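You operate a simulated robot arm through the tools that you are given. There is no shell and no other tool.

You run a simulated two-armed robot. Do the job below in one go: nothing can be reset, and whatever is moved stays where it is left.

Task
Vent and drain the header and open the rings on the elbow and middle cap.
Fine: vent tap first; both taps stay open; both nuts slack, both rings open, elbow and cap stay on; leave the joint by the wall and the air tap alone.

It is judged by the outcome, as a careful person would: the job done as asked, and still so three seconds after it is handed in. It fails if anything else is knocked over, pushed out of place, dropped, spilled or broken. Lids that push on must go on centred and level and be pressed home; caps that screw on are set level and turned clockwise until they are tight.

Robot
Two 7-joint arms with three-finger grippers on one trunk that stands fixed in place. Base frame: the origin is at the foot of the trunk, x ahead of it, y to its left, z up. Readings come in m, rad, newtons and seconds.
The left shoulder is at [0.07, 0.165, 1.238], the right one opposite. With the tool pointing down near the work surface each hand reaches from about 0.36 to 0.88 m from the base axis, measured 20 degrees to its own side. Payload 3.91 kg a hand.
The TCP of each hand is the grasp point between the finger pads, 0.03 m short of the fingertips. In the tool frame z runs along the fingers and y along their closing line. The gripper opens to 0.116 m; its body begins 0.073 m behind the TCP.
Orientation is that of the tool frame in the base frame, as [roll, pitch, yaw] about the fixed x, y, z axes, in that order (R = Rz(yaw) Ry(pitch) Rx(roll)). With the fingers straight down and closing along the base's y, the tool's x points along the base's -x, its y along +y and its z along -z.

Tools
- The arms move only by the tool servo_tool. It takes "left_deltas", "right_deltas" or both (then of equal length, played together; a hand with none holds still); each is a list of rows, each a list of 6 numbers: the shift along the tool's x, y, z in m, then the turn, a rotation vector about the tool's x, y, z in rad. In form: [[x, y, z, rx, ry, rz], ...]. A call has 1 to 20 rows; each row is the pose to reach, as a shift and turn from the pose commanded when the call began, along the tool's axes at that moment. "left_fingers" and "right_fingers" are, for a hand that has rows, the finger opening in m, from 0 to 0.116, set as the call begins (left out, the last holds). A row lasts 0.2 s, in which the tool goes at most 0.05 m and 0.15 rad; a call with a longer step from one row to the next is refused whole, and so is a gripper value outside its range. Where a pose cannot be reached the arm comes as near as it can. A force on the tool above 90 N (or 10 N above the force at the start of the call, whichever is more), or a blocked arm, ends the call early, and 0.2 s more pass. Each finger travels about 0.153 m/s and halts on what it meets, pressing with about 23 N; the grip force reading is that of the motor and also rises with nothing between the fingers. The clock runs only during rows and for 0.2 s after the last one: add rows that repeat a pose to give the fingers time. It gives the time, the measured TCP pose, the force on the tool (base axes), the opening and the grip force at its end, in the units of the frame above (readings bear some noise), with the torque about the TCP (base axes, N m) and any sound that the robot's microphone picked up, and new pictures: "views" is both (left out), scene, wrist or none (wrist: the cameras of the hands that moved).
- Cameras (640 x 400 px; columns grow to the right, rows downward): "scene" is now at [0.1261, -0.0302, 1.5413]; the picture's right is [-0.39, -0.92, 0.00], its down [-0.65, 0.27, -0.71] and it looks along [0.65, -0.27, -0.71] (base axes); focal length 324 px, centre (320, 200). "left" rides on the left gripper at [0.075, 0.017, -0.088] in its tool frame; the picture's right is [-0.22, 0.97, 0.00], its down [-0.70, -0.16, -0.70] and it looks along [-0.68, -0.16, 0.71] (tool axes); focal length 247 px, centre (320, 200). "right" rides on the right gripper at [0.052, 0.056, -0.088] in its tool frame; the picture's right is [-0.73, 0.68, 0.00], its down [-0.49, -0.52, -0.70] and it looks along [-0.48, -0.51, 0.71] (tool axes); focal length 247 px, centre (320, 200). There is no depth. A picture from a camera that has moved, and an enlarged one, comes with that camera's place and axes in the base frame and with its lens.
- slide_trunk(by): slides the trunk up (or, below 0, down) by that many m; the arms and the scene camera ride with it, the base frame stays. It gives what a move gives, with no picture.
- aim_head(pan, tilt): turns the head with the scene camera to pan (to the left, within 1.501 rad either way) and tilt (down, from -0.506 to 1.204), counted from straight ahead of the robot. It gives what a move gives, and a new picture of the scene camera.
- enlarge(camera, box): a new picture of the part [left, top, right, bottom] of that camera's present view, enlarged. No time passes.
- finish_job(): hands the job in; it is judged then, once.

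Nothing tells you positions but the pictures and the camera data. Unless the task says otherwise, let go and move clear before handing in.

The tools are called after "Emit:" as name(argument=value, ...) on one line, values as JSON. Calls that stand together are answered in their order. servo_tool: Moves the arms, as the interface text tells. Its arguments: {"type":"object","properties":{"left_deltas":{"type":"array"},"left_fingers":{"type":"number"},"right_deltas":{"type":"array"},"right_fingers":{"type":"number"},"views":{"type":"string","enum":["both","scene","wrist","none"]}},"required":[]} The other tools are called the same way: slide_trunk (by) moves the trunk up or down; aim_head (pan, tilt) turns the head that bears the scene camera; enlarge (camera, box) takes an enlarged picture of a part of a camera's view; finish_job () hands the job in.

At the start:

```text
time: 0.0
left_tcp_pos: [0.6156, 0.004, 1.2267]
left_tcp_rot: [-3.141, 0.001, -3.14]
left_contact_force: [0.4, 0.2, -0.3]
left_ft_torque: [-0.01, -0.03, -0.01]
left_gripper_width: 0.1158
left_grasp_force: 0.0
right_tcp_pos: [0.3719, -0.5375, 1.1815]
right_tcp_rot: [3.141, 0.0, -3.141]
right_contact_force: [0.2, -0.1, -0.3]
right_ft_torque: [0.0, -0.03, -0.01]
right_gripper_width: 0.1157
right_grasp_force: 0.0
trunk travel left (down, up): [-0.775, 0.065]
head pan, tilt (commanded): [-0.398, 0.785]
```

scene: 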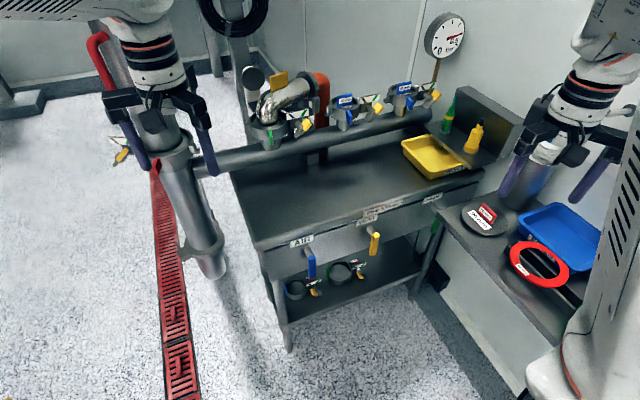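
right: 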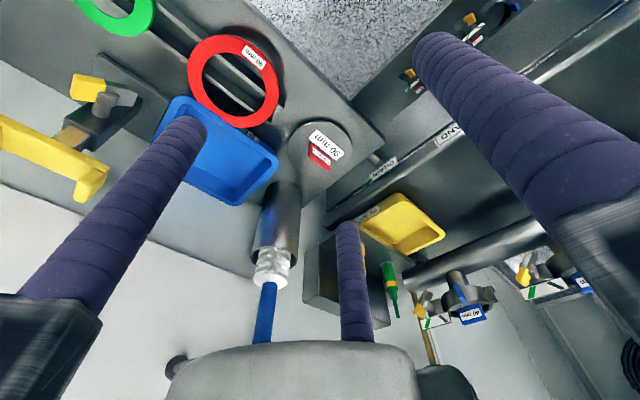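
left: 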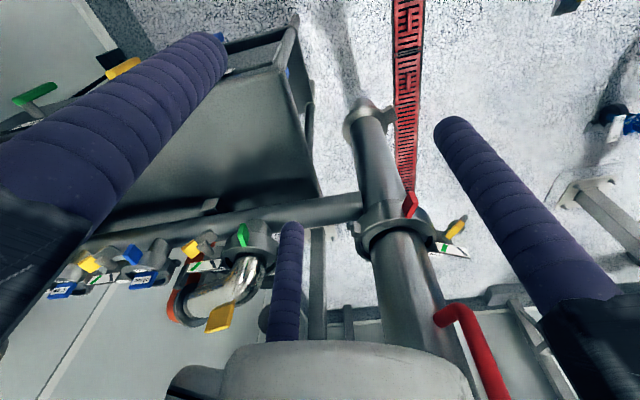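

I see a header pipe with an elbow and two caps on clamp rings behind a bench, with yellow and blue handled taps at the bench front. I'll enlarge the pictures first to work out what each part is.

Emit:
enlarge(camera="scene", box=[220, 50, 460, 200])

Emit:
enlarge(camera="scene", box=[240, 180, 480, 330])

Emit:
enlarge(camera="scene", box=[80, 20, 320, 170])

Emit:
enlarge(camera="left", box=[0, 180, 320, 380])

Emit:
enlarge(camera="right", box=[320, 100, 640, 300])

```text
2.67 times, centred on (340, 125) of scene
camera zoom: at [0.1261, -0.0302, 1.5413], right [-0.39, -0.92, 0.0], down [-0.65, 0.27, -0.71], along [0.65, -0.27, -0.71], focal length 864 px, centre (267, 400)
```

zoom: 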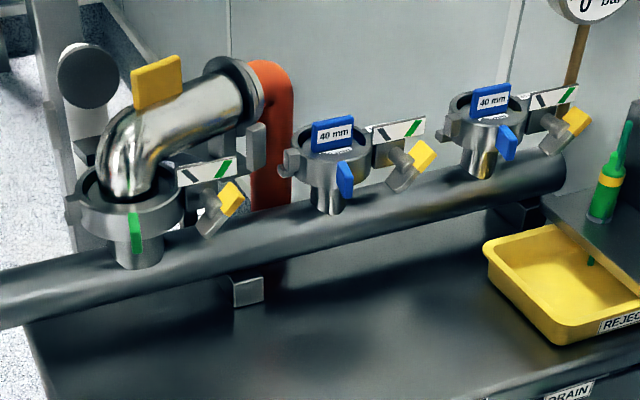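

```text
2.67 times, centred on (360, 255) of scene
camera zoom: at [0.1261, -0.0302, 1.5413], right [-0.39, -0.92, 0.0], down [-0.65, 0.27, -0.71], along [0.65, -0.27, -0.71], focal length 864 px, centre (213, 53)
```

zoom: 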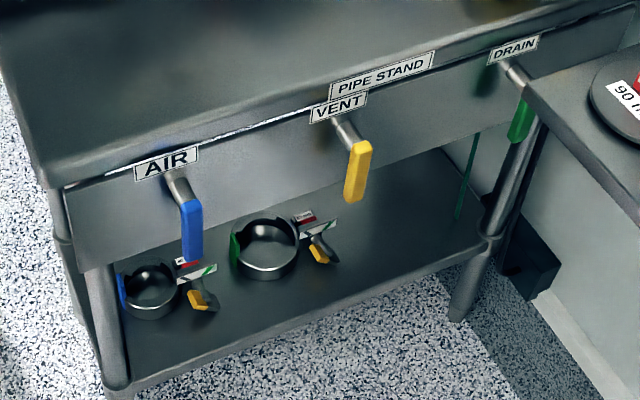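

```text
2.67 times, centred on (200, 95) of scene
camera zoom: at [0.1261, -0.0302, 1.5413], right [-0.39, -0.92, 0.0], down [-0.65, 0.27, -0.71], along [0.65, -0.27, -0.71], focal length 864 px, centre (640, 480)
```

zoom: 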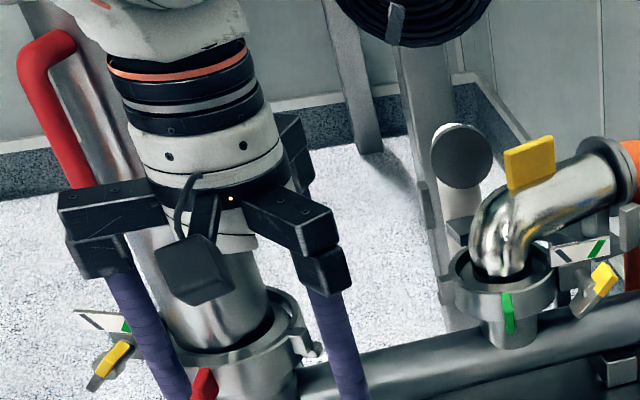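

```text
2.00 times, centred on (160, 280) of left
camera zoom: at [0.5411, 0.0195, 1.3145], right [0.22, 0.97, 0.0], down [0.7, -0.16, 0.7], along [0.68, -0.16, -0.71], focal length 494 px, centre (640, 40)
```

zoom: 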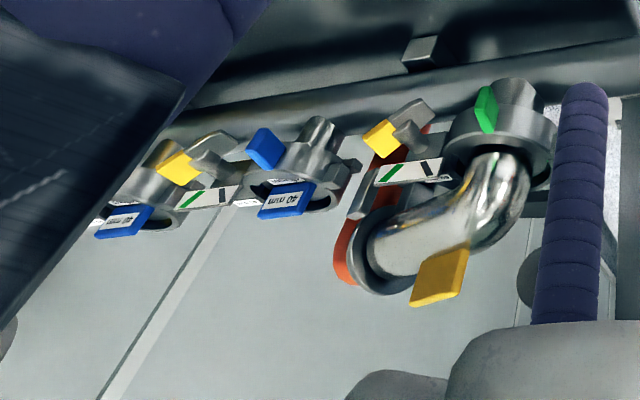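

```text
2.00 times, centred on (480, 200) of right
camera zoom: at [0.3194, -0.4816, 1.27], right [0.73, 0.68, 0.0], down [0.49, -0.52, 0.7], along [0.48, -0.51, -0.71], focal length 494 px, centre (0, 200)
```

zoom: 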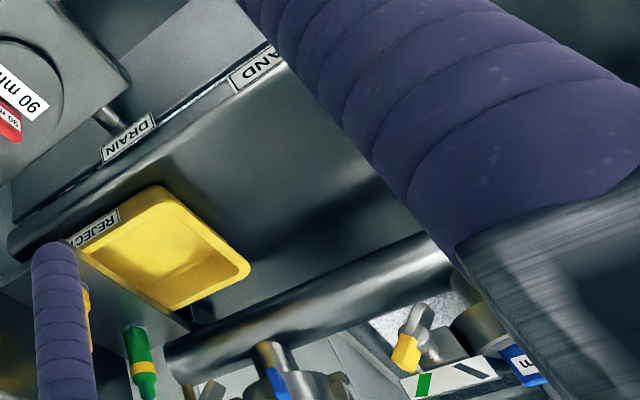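

The header carries an elbow and two blue caps, each held by a ring with a yellow wing nut and a marked plate. The VENT lever is yellow and the DRAIN lever is green. I need closer looks at the rings, the gauge and the taps.

Emit:
enlarge(camera="scene", box=[240, 60, 336, 120])

Emit:
enlarge(camera="scene", box=[240, 100, 336, 160])

Emit:
enlarge(camera="scene", box=[320, 80, 416, 140])

Emit:
enlarge(camera="scene", box=[400, 0, 496, 60])

Emit:
enlarge(camera="scene", box=[280, 240, 376, 300])

Emit:
enlarge(camera="scene", box=[340, 180, 468, 260])

```text
6.67 times, centred on (288, 90) of scene
camera zoom: at [0.1261, -0.0302, 1.5413], right [-0.39, -0.92, 0.0], down [-0.65, 0.27, -0.71], along [0.65, -0.27, -0.71], focal length 2160 px, centre (533, 933)
```

zoom: 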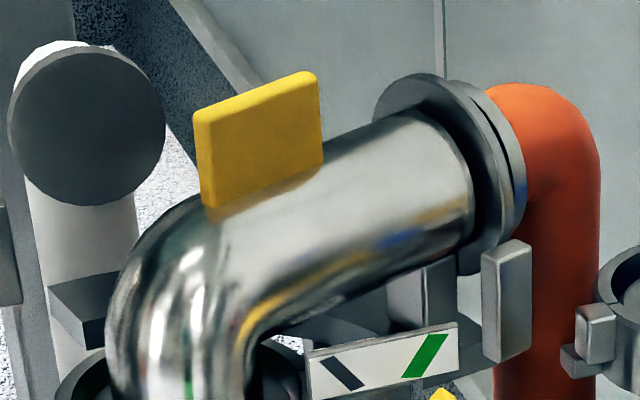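

```text
6.67 times, centred on (288, 130) of scene
camera zoom: at [0.1261, -0.0302, 1.5413], right [-0.39, -0.92, 0.0], down [-0.65, 0.27, -0.71], along [0.65, -0.27, -0.71], focal length 2160 px, centre (533, 667)
```

zoom: 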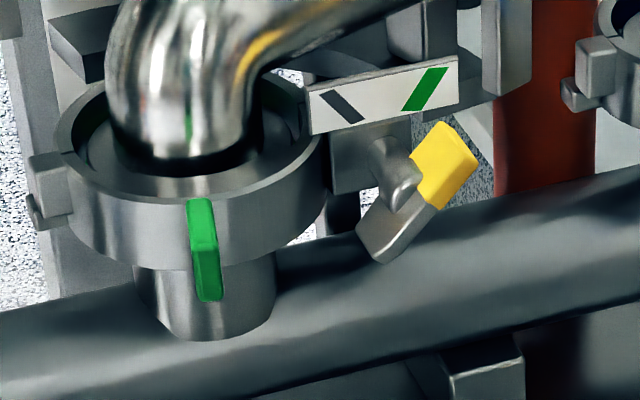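

```text
6.67 times, centred on (368, 110) of scene
camera zoom: at [0.1261, -0.0302, 1.5413], right [-0.39, -0.92, 0.0], down [-0.65, 0.27, -0.71], along [0.65, -0.27, -0.71], focal length 2160 px, centre (0, 800)
```

zoom: 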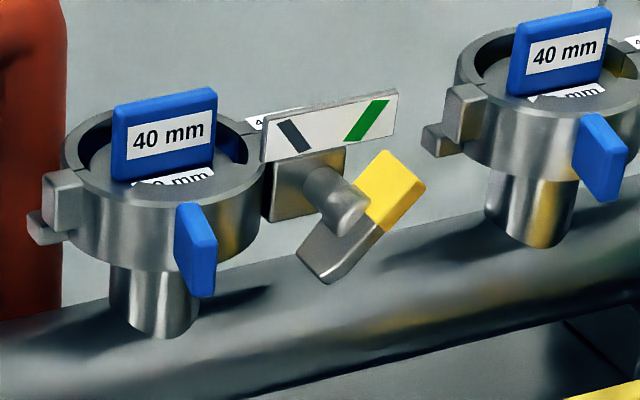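

```text
6.67 times, centred on (448, 30) of scene
camera zoom: at [0.1261, -0.0302, 1.5413], right [-0.39, -0.92, 0.0], down [-0.65, 0.27, -0.71], along [0.65, -0.27, -0.71], focal length 2160 px, centre (-533, 1333)
```

zoom: 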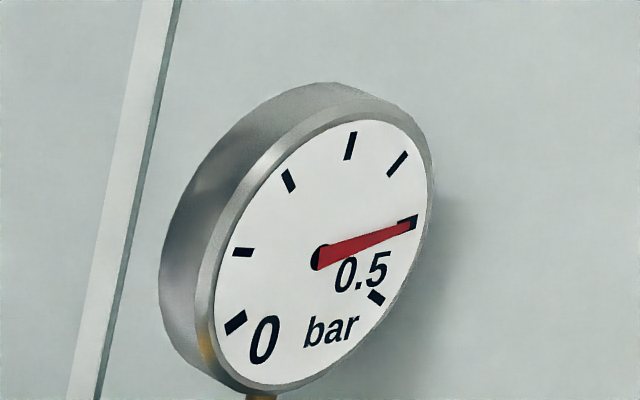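

```text
6.67 times, centred on (328, 270) of scene
camera zoom: at [0.1261, -0.0302, 1.5413], right [-0.39, -0.92, 0.0], down [-0.65, 0.27, -0.71], along [0.65, -0.27, -0.71], focal length 2160 px, centre (267, -267)
```

zoom: 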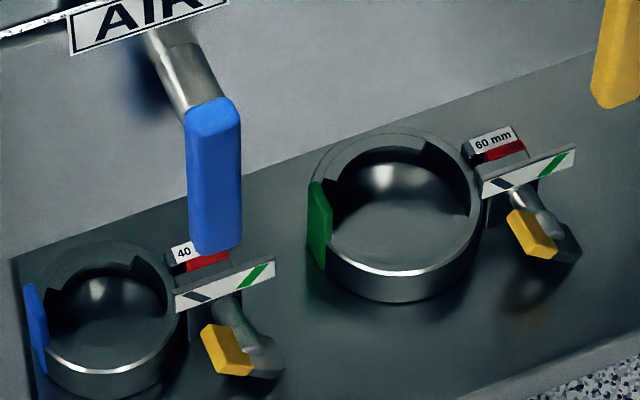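

```text
5.00 times, centred on (404, 220) of scene
camera zoom: at [0.1261, -0.0302, 1.5413], right [-0.39, -0.92, 0.0], down [-0.65, 0.27, -0.71], along [0.65, -0.27, -0.71], focal length 1620 px, centre (-100, 100)
```

zoom: 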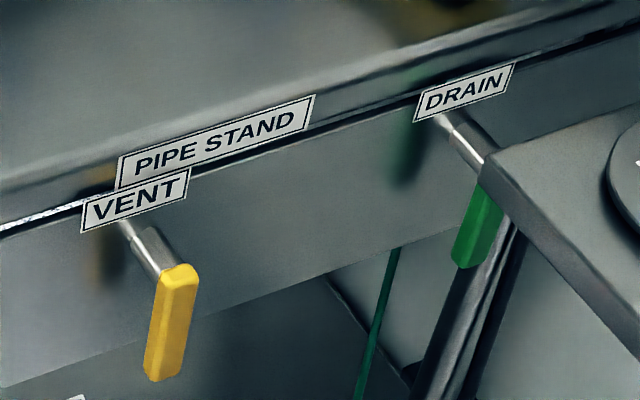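

From triangulation the elbow ring's tab is near (0.85,-0.19,1.045), the middle cap's tab near (0.865,-0.43,1.044) and the taps around x≈0.63, z≈0.78. I'll aim the head for clearer views of the surroundings before I move an arm.

Emit:
aim_head(pan=-0.7, tilt=0.6)

Emit:
aim_head(pan=-0.55, tilt=1.0)

```text
time: 0.8
left_tcp_pos: [0.6156, 0.0042, 1.2265]
left_tcp_rot: [-3.141, 0.0, 3.141]
left_contact_force: [0.3, 0.7, -0.5]
left_ft_torque: [-0.02, -0.03, -0.02]
left_gripper_width: 0.1163
left_grasp_force: 0.1
right_tcp_pos: [0.3726, -0.5369, 1.1816]
right_tcp_rot: [3.14, -0.001, -3.142]
right_contact_force: [0.0, 0.0, 0.5]
right_ft_torque: [-0.03, -0.01, 0.0]
right_gripper_width: 0.1159
right_grasp_force: 0.0
trunk travel left (down, up): [-0.775, 0.065]
head pan, tilt (commanded): [-0.7, 0.6]
camera scene: at [0.1188, -0.0556, 1.5571], right [-0.64, -0.77, 0.0], down [-0.43, 0.36, -0.82], along [0.63, -0.53, -0.57], focal length 324 px, centre (320, 200)
```

scene: 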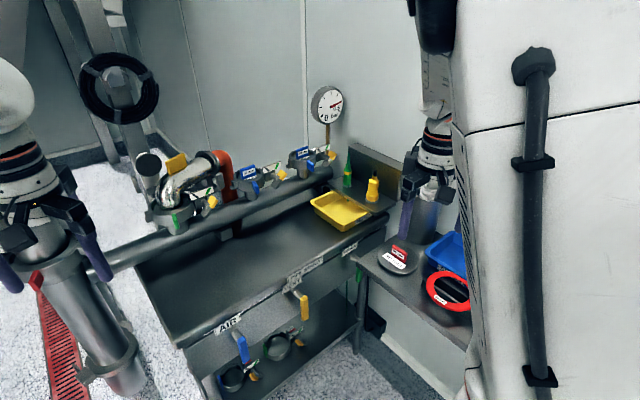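

```text
time: 1.7
left_tcp_pos: [0.6157, 0.0034, 1.2264]
left_tcp_rot: [-3.142, 0.0, 3.141]
left_contact_force: [0.0, 0.2, -0.1]
left_ft_torque: [0.0, 0.0, -0.01]
left_gripper_width: 0.116
left_grasp_force: 0.1
right_tcp_pos: [0.3709, -0.5373, 1.1815]
right_tcp_rot: [-3.14, -0.001, 3.14]
right_contact_force: [0.3, 0.8, -0.4]
right_ft_torque: [0.0, 0.01, 0.01]
right_gripper_width: 0.1157
right_grasp_force: 0.1
trunk travel left (down, up): [-0.775, 0.065]
head pan, tilt (commanded): [-0.55, 1.0]
camera scene: at [0.1105, -0.0352, 1.5252], right [-0.52, -0.85, 0.0], down [-0.72, 0.44, -0.54], along [0.46, -0.28, -0.84], focal length 324 px, centre (320, 200)
```

scene: 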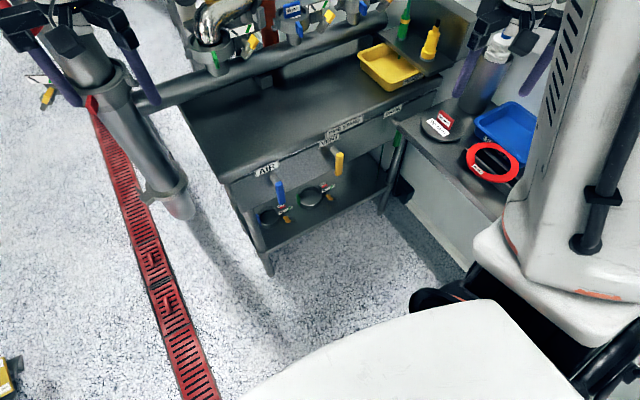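

The header runs along base y at x≈0.9, with the bench front at x≈0.65. I'll bring the left hand closer to the elbow ring, in clear air, so its camera can show the nut and ring up close.

Emit:
servo_tool(left_deltas=[[-0.017, -0.041, 0.007, 0, 0, 0], [-0.034, -0.082, 0.015, 0, 0, 0], [-0.05, -0.122, 0.022, 0, 0, 0], [-0.067, -0.163, 0.03, 0, 0, 0], [-0.085, -0.204, 0.037, 0, 0, 0]], views="both")

Emit:
aim_head(pan=-0.398, tilt=0.785)

Emit:
enlarge(camera="left", box=[200, 150, 440, 300])

```text
time: 2.9
left_tcp_pos: [0.6848, -0.1695, 1.1862]
left_tcp_rot: [3.138, 0.002, -3.14]
left_contact_force: [-0.1, -0.7, 0.2]
left_ft_torque: [-0.03, -0.01, -0.02]
left_gripper_width: 0.1157
left_grasp_force: 0.0
left hand out of reach, approached as far as the arm can: row 5
right_tcp_pos: [0.3725, -0.5392, 1.1791]
right_tcp_rot: [3.14, -0.002, -3.141]
right_contact_force: [-0.7, -0.1, -1.1]
right_ft_torque: [0.0, 0.01, 0.03]
right_gripper_width: 0.1159
right_grasp_force: 0.1
trunk travel left (down, up): [-0.775, 0.065]
head pan, tilt (commanded): [-0.55, 1.0]
camera scene: at [0.1118, -0.0379, 1.525], right [-0.52, -0.85, 0.0], down [-0.72, 0.44, -0.54], along [0.46, -0.28, -0.84], focal length 324 px, centre (320, 200)
camera left: at [0.6109, -0.1544, 1.2731], right [0.22, 0.97, 0.01], down [0.7, -0.16, 0.7], along [0.68, -0.15, -0.71], focal length 247 px, centre (320, 200)
```

scene: 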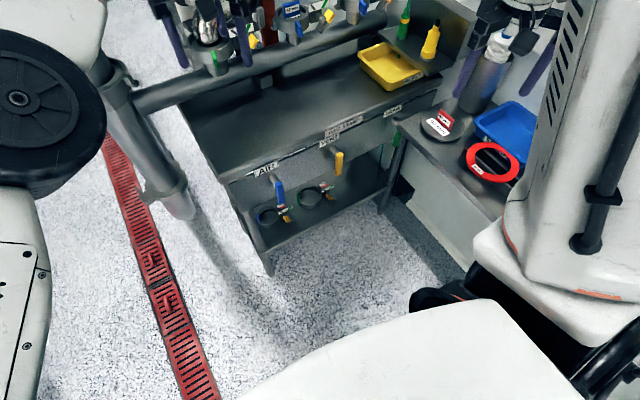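
left: 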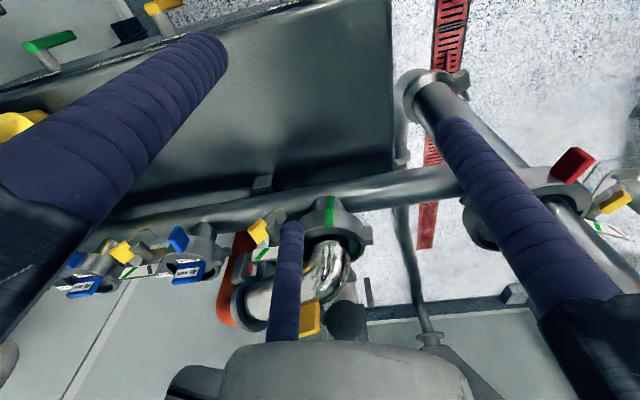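

```text
time: 3.6
left_tcp_pos: [0.6841, -0.1673, 1.1874]
left_tcp_rot: [3.14, 0.002, -3.141]
left_contact_force: [0.0, -0.8, -0.6]
left_ft_torque: [-0.03, 0.0, 0.02]
left_gripper_width: 0.1162
left_grasp_force: 0.1
right_tcp_pos: [0.3706, -0.5366, 1.1809]
right_tcp_rot: [3.141, 0.0, -3.141]
right_contact_force: [-0.4, -0.3, 0.1]
right_ft_torque: [-0.01, -0.03, 0.03]
right_gripper_width: 0.116
right_grasp_force: 0.1
trunk travel left (down, up): [-0.775, 0.065]
head pan, tilt (commanded): [-0.398, 0.785]
camera scene: at [0.1253, -0.0298, 1.5414], right [-0.39, -0.92, 0.0], down [-0.65, 0.27, -0.71], along [0.65, -0.27, -0.71], focal length 324 px, centre (320, 200)
```

scene: 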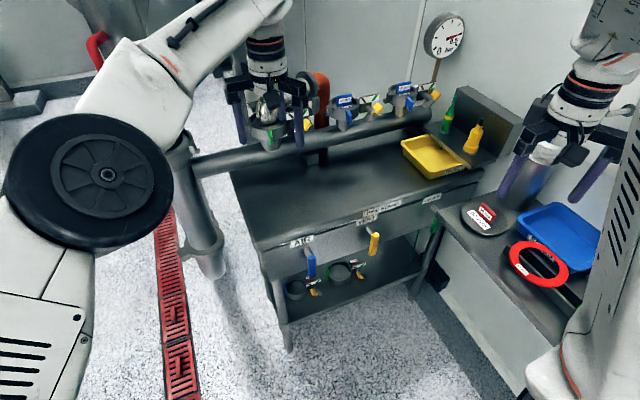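

```text
2.67 times, centred on (320, 225) of left
camera zoom: at [0.6094, -0.151, 1.2748], right [0.22, 0.97, 0.0], down [0.7, -0.16, 0.7], along [0.68, -0.15, -0.71], focal length 659 px, centre (320, 133)
```

zoom: 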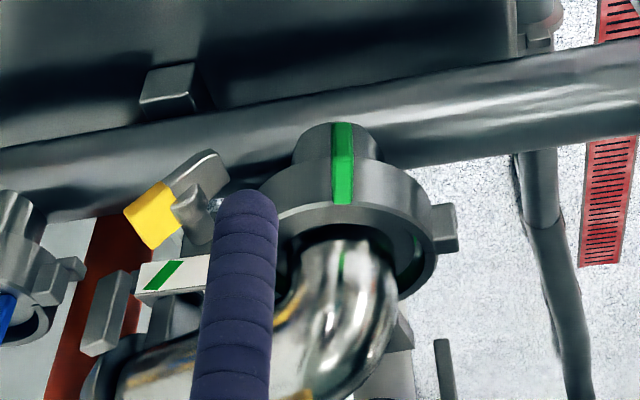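

The left arm is near its reach limit here, and the gripper looks like a three-jaw type with fingers 120° apart. I'll park the left hand clear and use the right hand for the work, starting with a close look at the taps.

Emit:
servo_tool(left_deltas=[[0.02, 0.045, 0, 0, 0, 0], [0.04, 0.09, 0, 0, 0, 0], [0.06, 0.135, 0, 0, 0, 0], [0.08, 0.18, 0, 0, 0, 0], [0.1, 0.225, 0, 0, 0, 0], [0.12, 0.27, 0, 0, 0, 0], [0.14, 0.315, 0, 0, 0, 0], [0.16, 0.36, 0, 0, 0, 0], [0.18, 0.4, 0, 0, 0, 0]], right_deltas=[[-0.015, 0.027, 0.027, 0, 0, 0], [-0.03, 0.054, 0.054, 0, 0, 0], [-0.045, 0.08, 0.08, 0, 0, 0], [-0.06, 0.107, 0.107, 0, 0, 0], [-0.075, 0.134, 0.134, 0, 0, 0], [-0.09, 0.16, 0.16, 0, 0, 0], [-0.105, 0.187, 0.187, 0, 0, 0], [-0.12, 0.214, 0.214, 0, 0, 0], [-0.12, 0.24, 0.24, 0, 0, 0]], views="both")

Emit:
enlarge(camera="right", box=[200, 100, 440, 250])

```text
time: 5.6
left_tcp_pos: [0.5033, 0.2356, 1.1912]
left_tcp_rot: [-3.138, 0.0, 3.141]
left_contact_force: [-0.4, 0.6, 0.2]
left_ft_torque: [-0.09, 0.0, -0.05]
left_gripper_width: 0.1161
left_grasp_force: 0.0
right_tcp_pos: [0.4919, -0.2957, 0.9426]
right_tcp_rot: [-3.138, 0.001, 3.14]
right_contact_force: [0.2, 1.0, -0.1]
right_ft_torque: [0.0, -0.01, -0.01]
right_gripper_width: 0.1159
right_grasp_force: 0.1
trunk travel left (down, up): [-0.775, 0.065]
head pan, tilt (commanded): [-0.398, 0.785]
camera scene: at [0.1258, -0.0261, 1.5415], right [-0.39, -0.92, 0.0], down [-0.65, 0.27, -0.71], along [0.65, -0.28, -0.71], focal length 324 px, centre (320, 200)
camera right: at [0.4399, -0.2401, 1.0314], right [0.73, 0.68, 0.0], down [0.49, -0.52, 0.7], along [0.48, -0.52, -0.71], focal length 247 px, centre (320, 200)
camera left: at [0.4293, 0.253, 1.2785], right [0.22, 0.97, 0.0], down [0.7, -0.16, 0.7], along [0.68, -0.16, -0.71], focal length 247 px, centre (320, 200)
```

scene: 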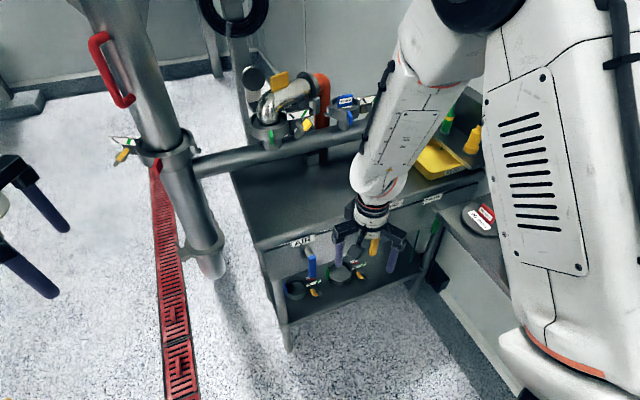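
right: 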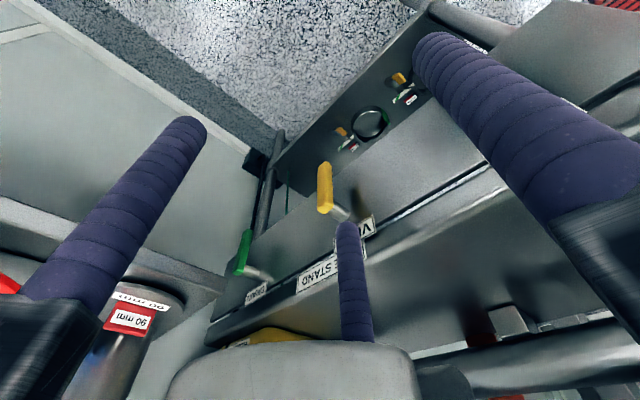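
left: 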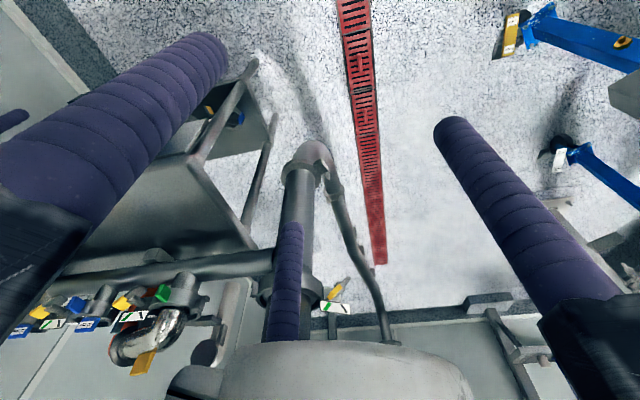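

```text
2.67 times, centred on (320, 175) of right
camera zoom: at [0.4399, -0.2401, 1.0314], right [0.73, 0.68, 0.0], down [0.49, -0.52, 0.7], along [0.48, -0.52, -0.71], focal length 659 px, centre (320, 267)
```

zoom: 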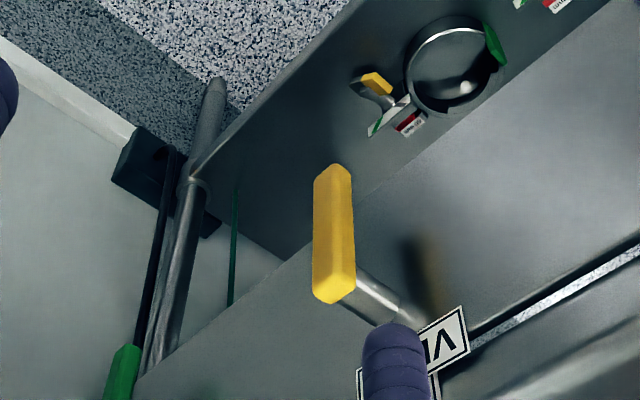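

The vent lever hangs from about (0.60,-0.40,0.835) down to z≈0.71, and the drain lever hangs the same way further right. I'll zoom in on the spare shelf rings, the drain tap and the header rings to understand the mechanism.

Emit:
enlarge(camera="right", box=[326, 92, 406, 142])

Emit:
enlarge(camera="right", box=[200, 220, 296, 280])

Emit:
enlarge(camera="left", box=[100, 260, 260, 360])

Emit:
enlarge(camera="left", box=[0, 270, 128, 350])

Emit:
enlarge(camera="scene", box=[280, 240, 400, 315])

```text
8.00 times, centred on (366, 117) of right
camera zoom: at [0.4399, -0.2401, 1.0314], right [0.73, 0.68, 0.0], down [0.49, -0.52, 0.7], along [0.48, -0.52, -0.71], focal length 1976 px, centre (-48, 864)
```

zoom: 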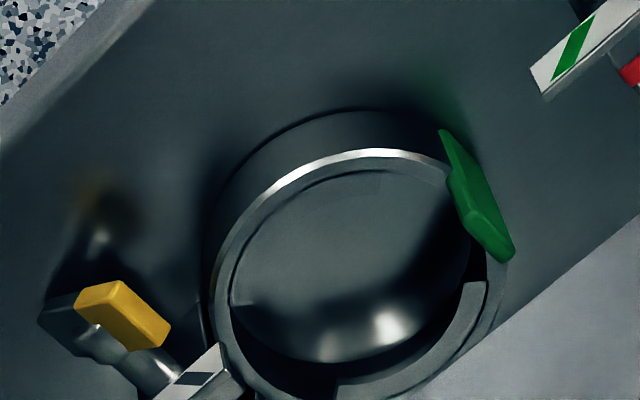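

```text
6.67 times, centred on (248, 250) of right
camera zoom: at [0.4399, -0.2401, 1.0314], right [0.73, 0.68, 0.0], down [0.49, -0.52, 0.7], along [0.48, -0.52, -0.71], focal length 1646 px, centre (800, -133)
```

zoom: 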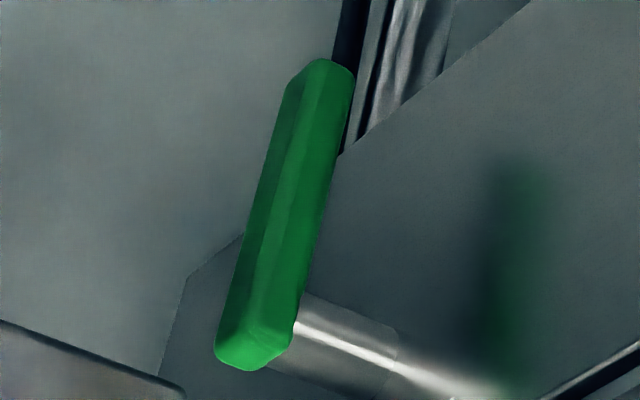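

```text
4.00 times, centred on (180, 310) of left
camera zoom: at [0.4293, 0.253, 1.2785], right [0.22, 0.97, 0.0], down [0.7, -0.16, 0.7], along [0.68, -0.16, -0.71], focal length 988 px, centre (880, -240)
```

zoom: 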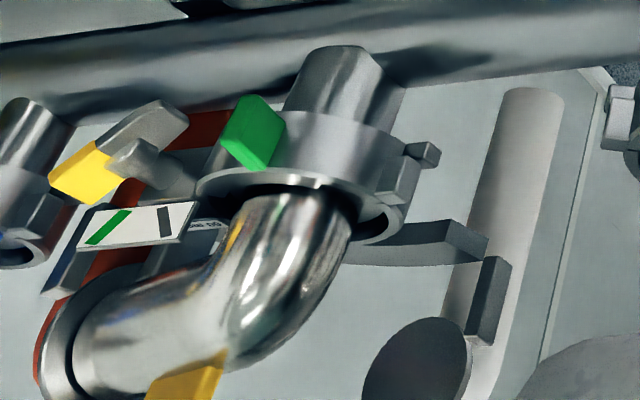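

```text
5.00 times, centred on (64, 310) of left
camera zoom: at [0.4293, 0.253, 1.2785], right [0.22, 0.97, 0.0], down [0.7, -0.16, 0.7], along [0.68, -0.16, -0.71], focal length 1235 px, centre (1600, -350)
```

zoom: 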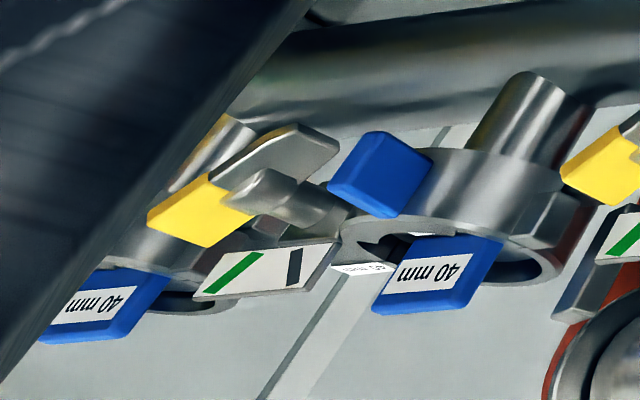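

```text
5.33 times, centred on (340, 278) of scene
camera zoom: at [0.1258, -0.0261, 1.5415], right [-0.39, -0.92, 0.0], down [-0.65, 0.27, -0.71], along [0.65, -0.28, -0.71], focal length 1728 px, centre (213, -213)
```

zoom: 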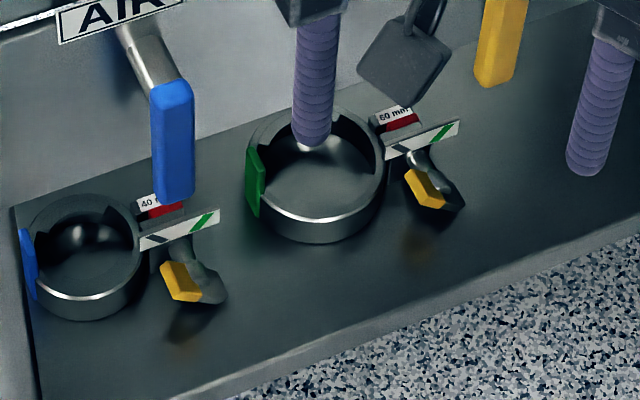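

The drain lever is next to the side table's corner, so I want a closer look there before I touch any tap.

Emit:
servo_tool(right_deltas=[[0.01, -0.04, 0, 0, 0, 0], [0.02, -0.08, 0, 0, 0, 0], [0.03, -0.12, 0, 0, 0, 0], [0.04, -0.155, 0, 0, 0, 0]], views="both")

Emit:
enlarge(camera="right", box=[160, 120, 400, 270])

Emit:
enlarge(camera="scene", box=[400, 160, 560, 260])

```text
time: 6.6
left_tcp_pos: [0.5038, 0.2306, 1.1923]
left_tcp_rot: [3.14, -0.001, -3.141]
left_contact_force: [0.0, -0.1, 0.1]
left_ft_torque: [0.04, -0.02, 0.01]
left_gripper_width: 0.1162
left_grasp_force: 0.1
right_tcp_pos: [0.451, -0.4543, 0.9405]
right_tcp_rot: [3.139, 0.0, -3.141]
right_contact_force: [0.1, 0.3, 0.6]
right_ft_torque: [0.03, 0.04, 0.02]
right_gripper_width: 0.1159
right_grasp_force: 0.1
trunk travel left (down, up): [-0.775, 0.065]
head pan, tilt (commanded): [-0.398, 0.785]
camera scene: at [0.1251, -0.0332, 1.5414], right [-0.39, -0.92, 0.0], down [-0.65, 0.28, -0.71], along [0.65, -0.27, -0.71], focal length 324 px, centre (320, 200)
camera right: at [0.3996, -0.3982, 1.0298], right [0.73, 0.68, 0.0], down [0.49, -0.52, 0.7], along [0.48, -0.51, -0.72], focal length 247 px, centre (320, 200)
```

scene: 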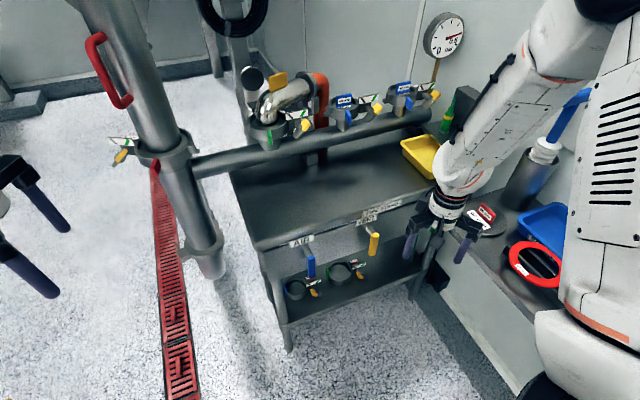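
right: 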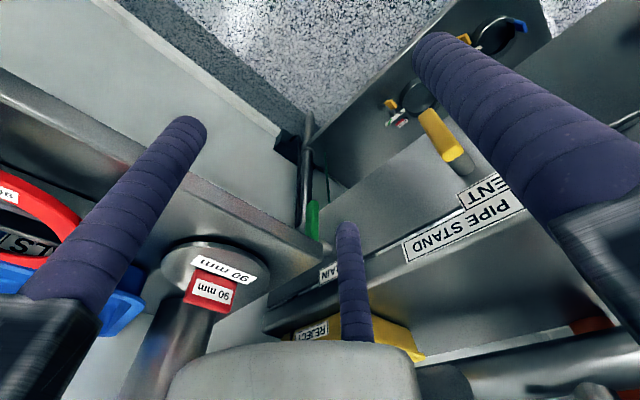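

```text
2.67 times, centred on (280, 195) of right
camera zoom: at [0.3996, -0.3982, 1.0298], right [0.73, 0.68, 0.0], down [0.49, -0.52, 0.7], along [0.48, -0.51, -0.72], focal length 659 px, centre (427, 213)
```

zoom: 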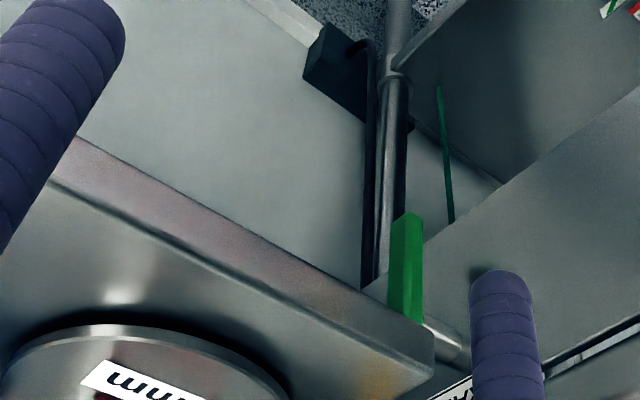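

```text
4.00 times, centred on (480, 210) of scene
camera zoom: at [0.1251, -0.0332, 1.5414], right [-0.39, -0.92, 0.0], down [-0.65, 0.28, -0.71], along [0.65, -0.27, -0.71], focal length 1296 px, centre (-320, 160)
```

zoom: 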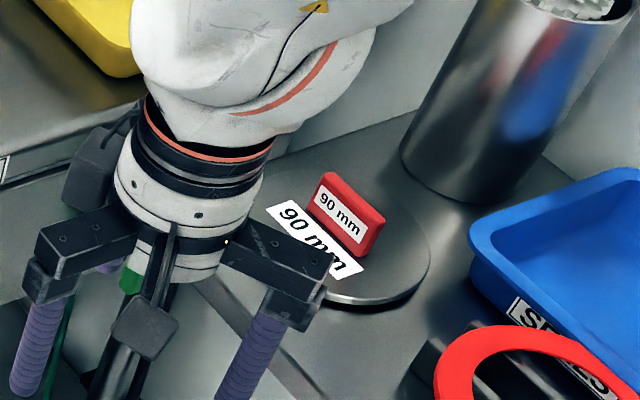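

The drain lever hangs in the gap behind the side table's corner (about x=0.57, y=-0.577, z=0.858). Vent comes first. I'll tilt the right hand forward 60° in free air with the fingers closed, so I can use them as a pusher.

Emit:
servo_tool(right_deltas=[[-0.007, 0.018, -0.009, 0, -0.15, 0], [-0.014, 0.036, -0.018, 0, -0.3, 0], [-0.021, 0.054, -0.027, 0, -0.45, 0], [-0.028, 0.072, -0.036, 0, -0.6, 0], [-0.035, 0.09, -0.045, 0, -0.75, 0], [-0.042, 0.108, -0.054, 0, -0.9, 0], [-0.049, 0.124, -0.06, 0, -1.047, 0]], right_fingers=0.0, views="both")

```text
time: 8.2
left_tcp_pos: [0.5055, 0.2315, 1.1909]
left_tcp_rot: [3.141, 0.0, 3.142]
left_contact_force: [0.0, -0.6, -0.1]
left_ft_torque: [0.03, 0.03, -0.01]
left_gripper_width: 0.1161
left_grasp_force: 0.1
right_tcp_pos: [0.5179, -0.3342, 0.9928]
right_tcp_rot: [3.14, 1.047, -3.141]
right_contact_force: [0.1, -0.4, 0.9]
right_ft_torque: [0.03, 0.01, -0.02]
right_gripper_width: 0.0093
right_grasp_force: 23.2
right hand out of reach, approached as far as the arm can: row 6, 7
trunk travel left (down, up): [-0.775, 0.065]
head pan, tilt (commanded): [-0.398, 0.785]
camera scene: at [0.1271, -0.0316, 1.5413], right [-0.39, -0.92, 0.0], down [-0.65, 0.28, -0.71], along [0.65, -0.27, -0.71], focal length 324 px, centre (320, 200)
camera right: at [0.4148, -0.279, 0.9934], right [0.37, 0.68, 0.63], down [-0.36, -0.52, 0.77], along [0.86, -0.51, 0.06], focal length 247 px, centre (320, 200)
```

scene: 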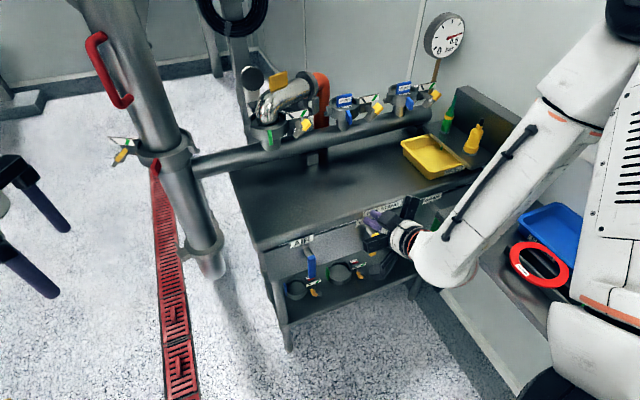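
right: 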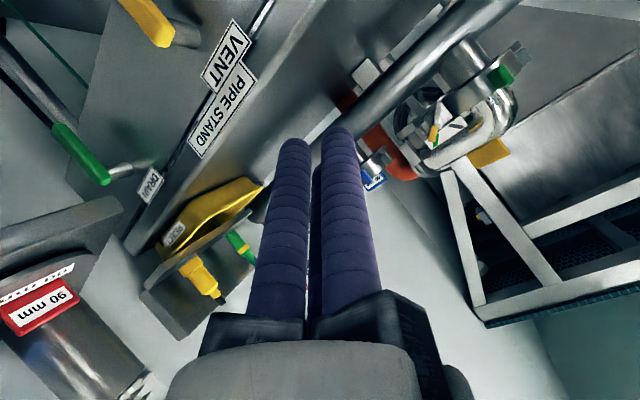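

The tilted pose is close to the inner reach limit but usable. I'll lower the closed fingers to the left of the vent lever, stopping short to check the alignment.

Emit:
servo_tool(right_deltas=[[0.0286, -0.002, 0.03, 0, 0, 0], [0.0573, -0.005, 0.061, 0, 0, 0], [0.086, -0.007, 0.091, 0, 0, 0], [0.1146, -0.009, 0.122, 0, 0, 0], [0.1432, -0.01, 0.152, 0, 0, 0]], views="both")

Emit:
enlarge(camera="scene", box=[300, 190, 460, 290])

```text
time: 9.4
left_tcp_pos: [0.506, 0.2325, 1.1901]
left_tcp_rot: [-3.141, 0.0, -3.14]
left_contact_force: [0.7, 0.2, -1.0]
left_ft_torque: [0.01, -0.01, 0.0]
left_gripper_width: 0.1164
left_grasp_force: 0.0
right_tcp_pos: [0.5763, -0.3429, 0.7935]
right_tcp_rot: [3.14, 1.049, 3.139]
right_contact_force: [-0.2, 0.1, 0.5]
right_ft_torque: [-0.01, -0.01, 0.02]
right_gripper_width: 0.0093
right_grasp_force: 23.3
trunk travel left (down, up): [-0.775, 0.065]
head pan, tilt (commanded): [-0.398, 0.785]
camera scene: at [0.1275, -0.0305, 1.5413], right [-0.39, -0.92, 0.0], down [-0.65, 0.27, -0.71], along [0.65, -0.27, -0.71], focal length 324 px, centre (320, 200)
camera right: at [0.4734, -0.2878, 0.7926], right [0.37, 0.68, 0.63], down [-0.36, -0.52, 0.77], along [0.86, -0.51, 0.05], focal length 247 px, centre (320, 200)
```

scene: 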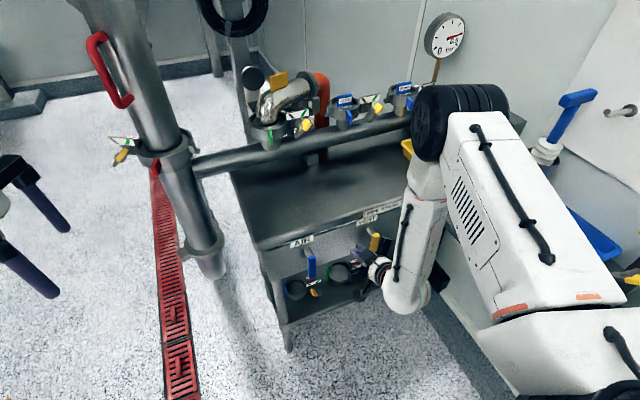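
right: 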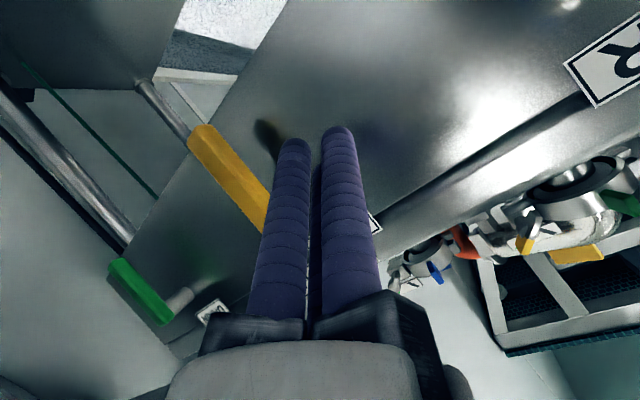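

```text
4.00 times, centred on (380, 240) of scene
camera zoom: at [0.1275, -0.0305, 1.5413], right [-0.39, -0.92, 0.0], down [-0.65, 0.27, -0.71], along [0.65, -0.27, -0.71], focal length 1296 px, centre (80, 40)
```

zoom: 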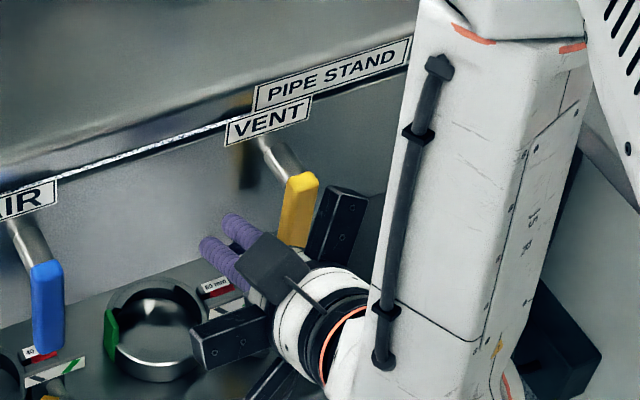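

The closed fingers are just left of the vent lever, whose lower end is at about (0.597,-0.397,0.722). I'll go a little deeper and give the lever a gentle push to the right (counter-clockwise) to feel which way it turns.

Emit:
servo_tool(right_deltas=[[0.0225, 0, 0.035, 0, 0, 0], [0.0225, -0.01, 0.035, 0, 0, 0], [0.0225, -0.02, 0.035, 0, 0, 0], [0.0225, -0.03, 0.035, 0, 0, 0], [0.0225, -0.04, 0.035, 0, 0, 0], [0.0225, -0.05, 0.035, 0, 0, 0]], views="both")

Emit:
enlarge(camera="scene", box=[300, 190, 460, 290])

```text
time: 10.8
left_tcp_pos: [0.5038, 0.2344, 1.1925]
left_tcp_rot: [-3.141, 0.001, -3.141]
left_contact_force: [-0.1, -0.4, 0.2]
left_ft_torque: [-0.01, -0.02, -0.03]
left_gripper_width: 0.1157
left_grasp_force: 0.1
right_tcp_pos: [0.5948, -0.3931, 0.7564]
right_tcp_rot: [3.139, 1.044, 3.141]
right_contact_force: [-1.3, 4.5, -2.6]
right_ft_torque: [-0.03, 0.09, 0.01]
right_gripper_width: 0.0093
right_grasp_force: 23.4
trunk travel left (down, up): [-0.775, 0.065]
head pan, tilt (commanded): [-0.398, 0.785]
camera scene: at [0.1263, -0.0296, 1.5414], right [-0.39, -0.92, 0.0], down [-0.65, 0.27, -0.71], along [0.65, -0.27, -0.71], focal length 324 px, centre (320, 200)
camera right: at [0.4918, -0.3384, 0.7554], right [0.37, 0.68, 0.63], down [-0.36, -0.52, 0.77], along [0.86, -0.51, 0.05], focal length 247 px, centre (320, 200)
```

scene: 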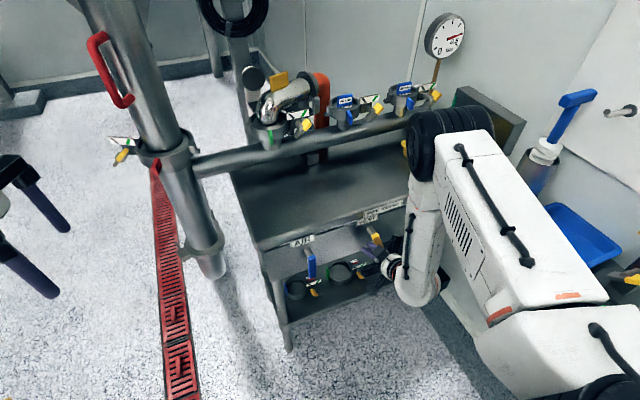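
right: 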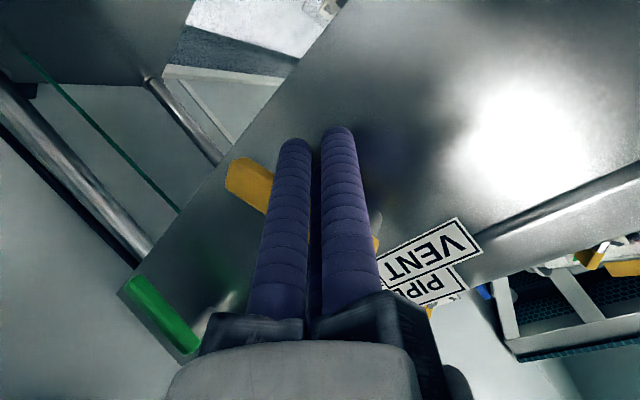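

```text
4.00 times, centred on (380, 240) of scene
camera zoom: at [0.1263, -0.0296, 1.5414], right [-0.39, -0.92, 0.0], down [-0.65, 0.27, -0.71], along [0.65, -0.27, -0.71], focal length 1296 px, centre (80, 40)
```

zoom: 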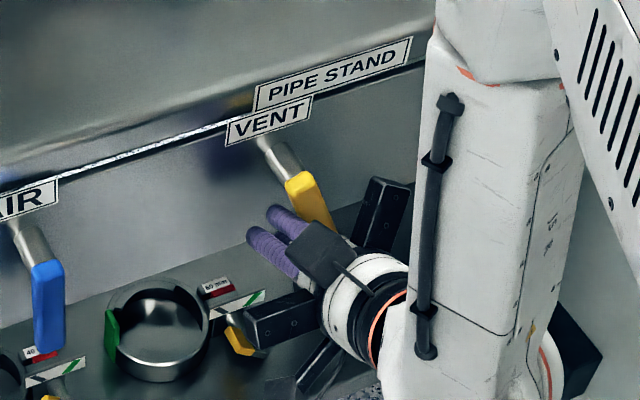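

The vent lever swings to the right (counter-clockwise) with a light 4–5 N push, so that is the opening direction. I'll follow its arc up to horizontal.

Emit:
servo_tool(right_deltas=[[0.0043, -0.0123, 0.0025, 0, 0, 0], [0.0069, -0.0232, 0.004, 0, 0, 0], [0.005, -0.0344, 0.0029, 0, 0, 0], [0.0011, -0.0452, 0.0007, 0, 0, 0], [-0.0041, -0.0553, -0.0024, 0, 0, 0], [-0.0103, -0.0645, -0.006, 0, 0, 0], [-0.0175, -0.0727, -0.0101, 0, 0, 0], [-0.0256, -0.0798, -0.0148, 0, 0, 0], [-0.0344, -0.0855, -0.0199, 0, 0, 0], [-0.0438, -0.0899, -0.0253, 0, 0, 0]], views="both")

Emit:
enlarge(camera="scene", box=[300, 190, 460, 290])

Emit:
enlarge(camera="scene", box=[400, 0, 496, 60])

```text
time: 12.9
left_tcp_pos: [0.5046, 0.2304, 1.1926]
left_tcp_rot: [-3.141, -0.002, -3.14]
left_contact_force: [-0.2, 1.4, 0.0]
left_ft_torque: [-0.03, -0.06, 0.0]
left_gripper_width: 0.116
left_grasp_force: 0.0
right_tcp_pos: [0.5757, -0.4777, 0.779]
right_tcp_rot: [-3.142, 0.987, -3.133]
right_contact_force: [-4.2, -5.1, -25.8]
right_ft_torque: [0.23, 0.65, -0.21]
right_gripper_width: 0.009
right_grasp_force: 22.8
trunk travel left (down, up): [-0.775, 0.065]
head pan, tilt (commanded): [-0.398, 0.785]
stopped in row 10 (right hand): the force on the tool passed its limit at 139 N (the readings are from after the stop); the commanded pose is now the measured one
camera scene: at [0.1262, -0.0319, 1.5425], right [-0.39, -0.92, 0.0], down [-0.65, 0.28, -0.71], along [0.65, -0.27, -0.71], focal length 324 px, centre (320, 200)
camera right: at [0.4711, -0.423, 0.7831], right [0.4, 0.68, 0.61], down [-0.31, -0.52, 0.79], along [0.86, -0.51, 0.0], focal length 247 px, centre (320, 200)
```

scene: 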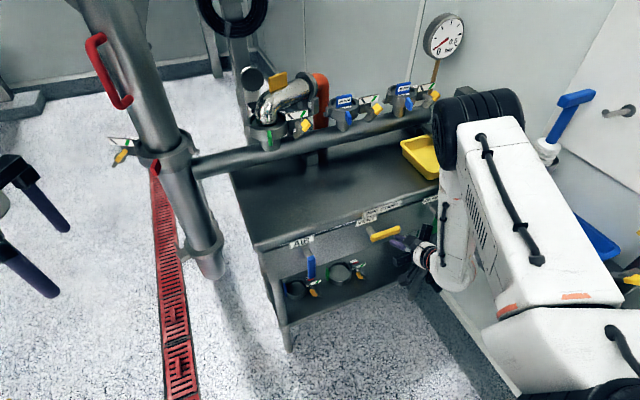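
right: 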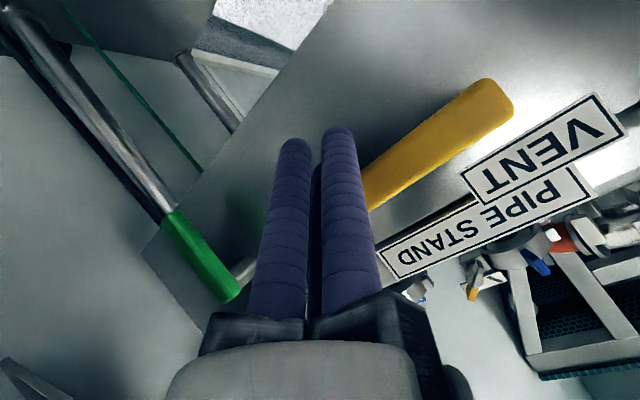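

```text
4.00 times, centred on (380, 240) of scene
camera zoom: at [0.1262, -0.0319, 1.5425], right [-0.39, -0.92, 0.0], down [-0.65, 0.28, -0.71], along [0.65, -0.27, -0.71], focal length 1296 px, centre (80, 40)
```

zoom: 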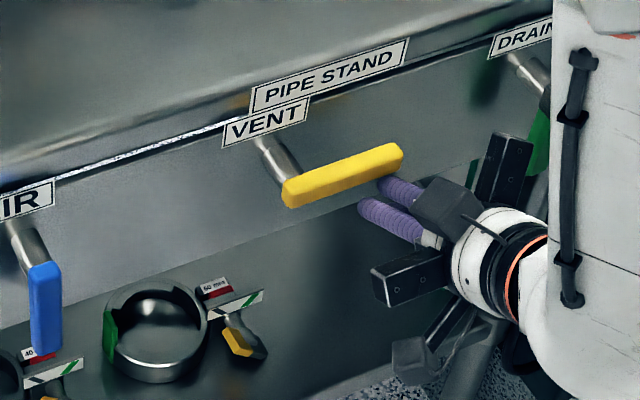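

```text
6.67 times, centred on (448, 30) of scene
camera zoom: at [0.1262, -0.0319, 1.5425], right [-0.39, -0.92, 0.0], down [-0.65, 0.28, -0.71], along [0.65, -0.27, -0.71], focal length 2160 px, centre (-533, 1333)
```

zoom: 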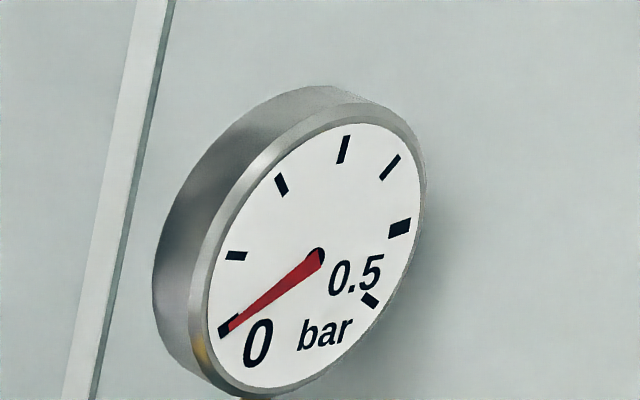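

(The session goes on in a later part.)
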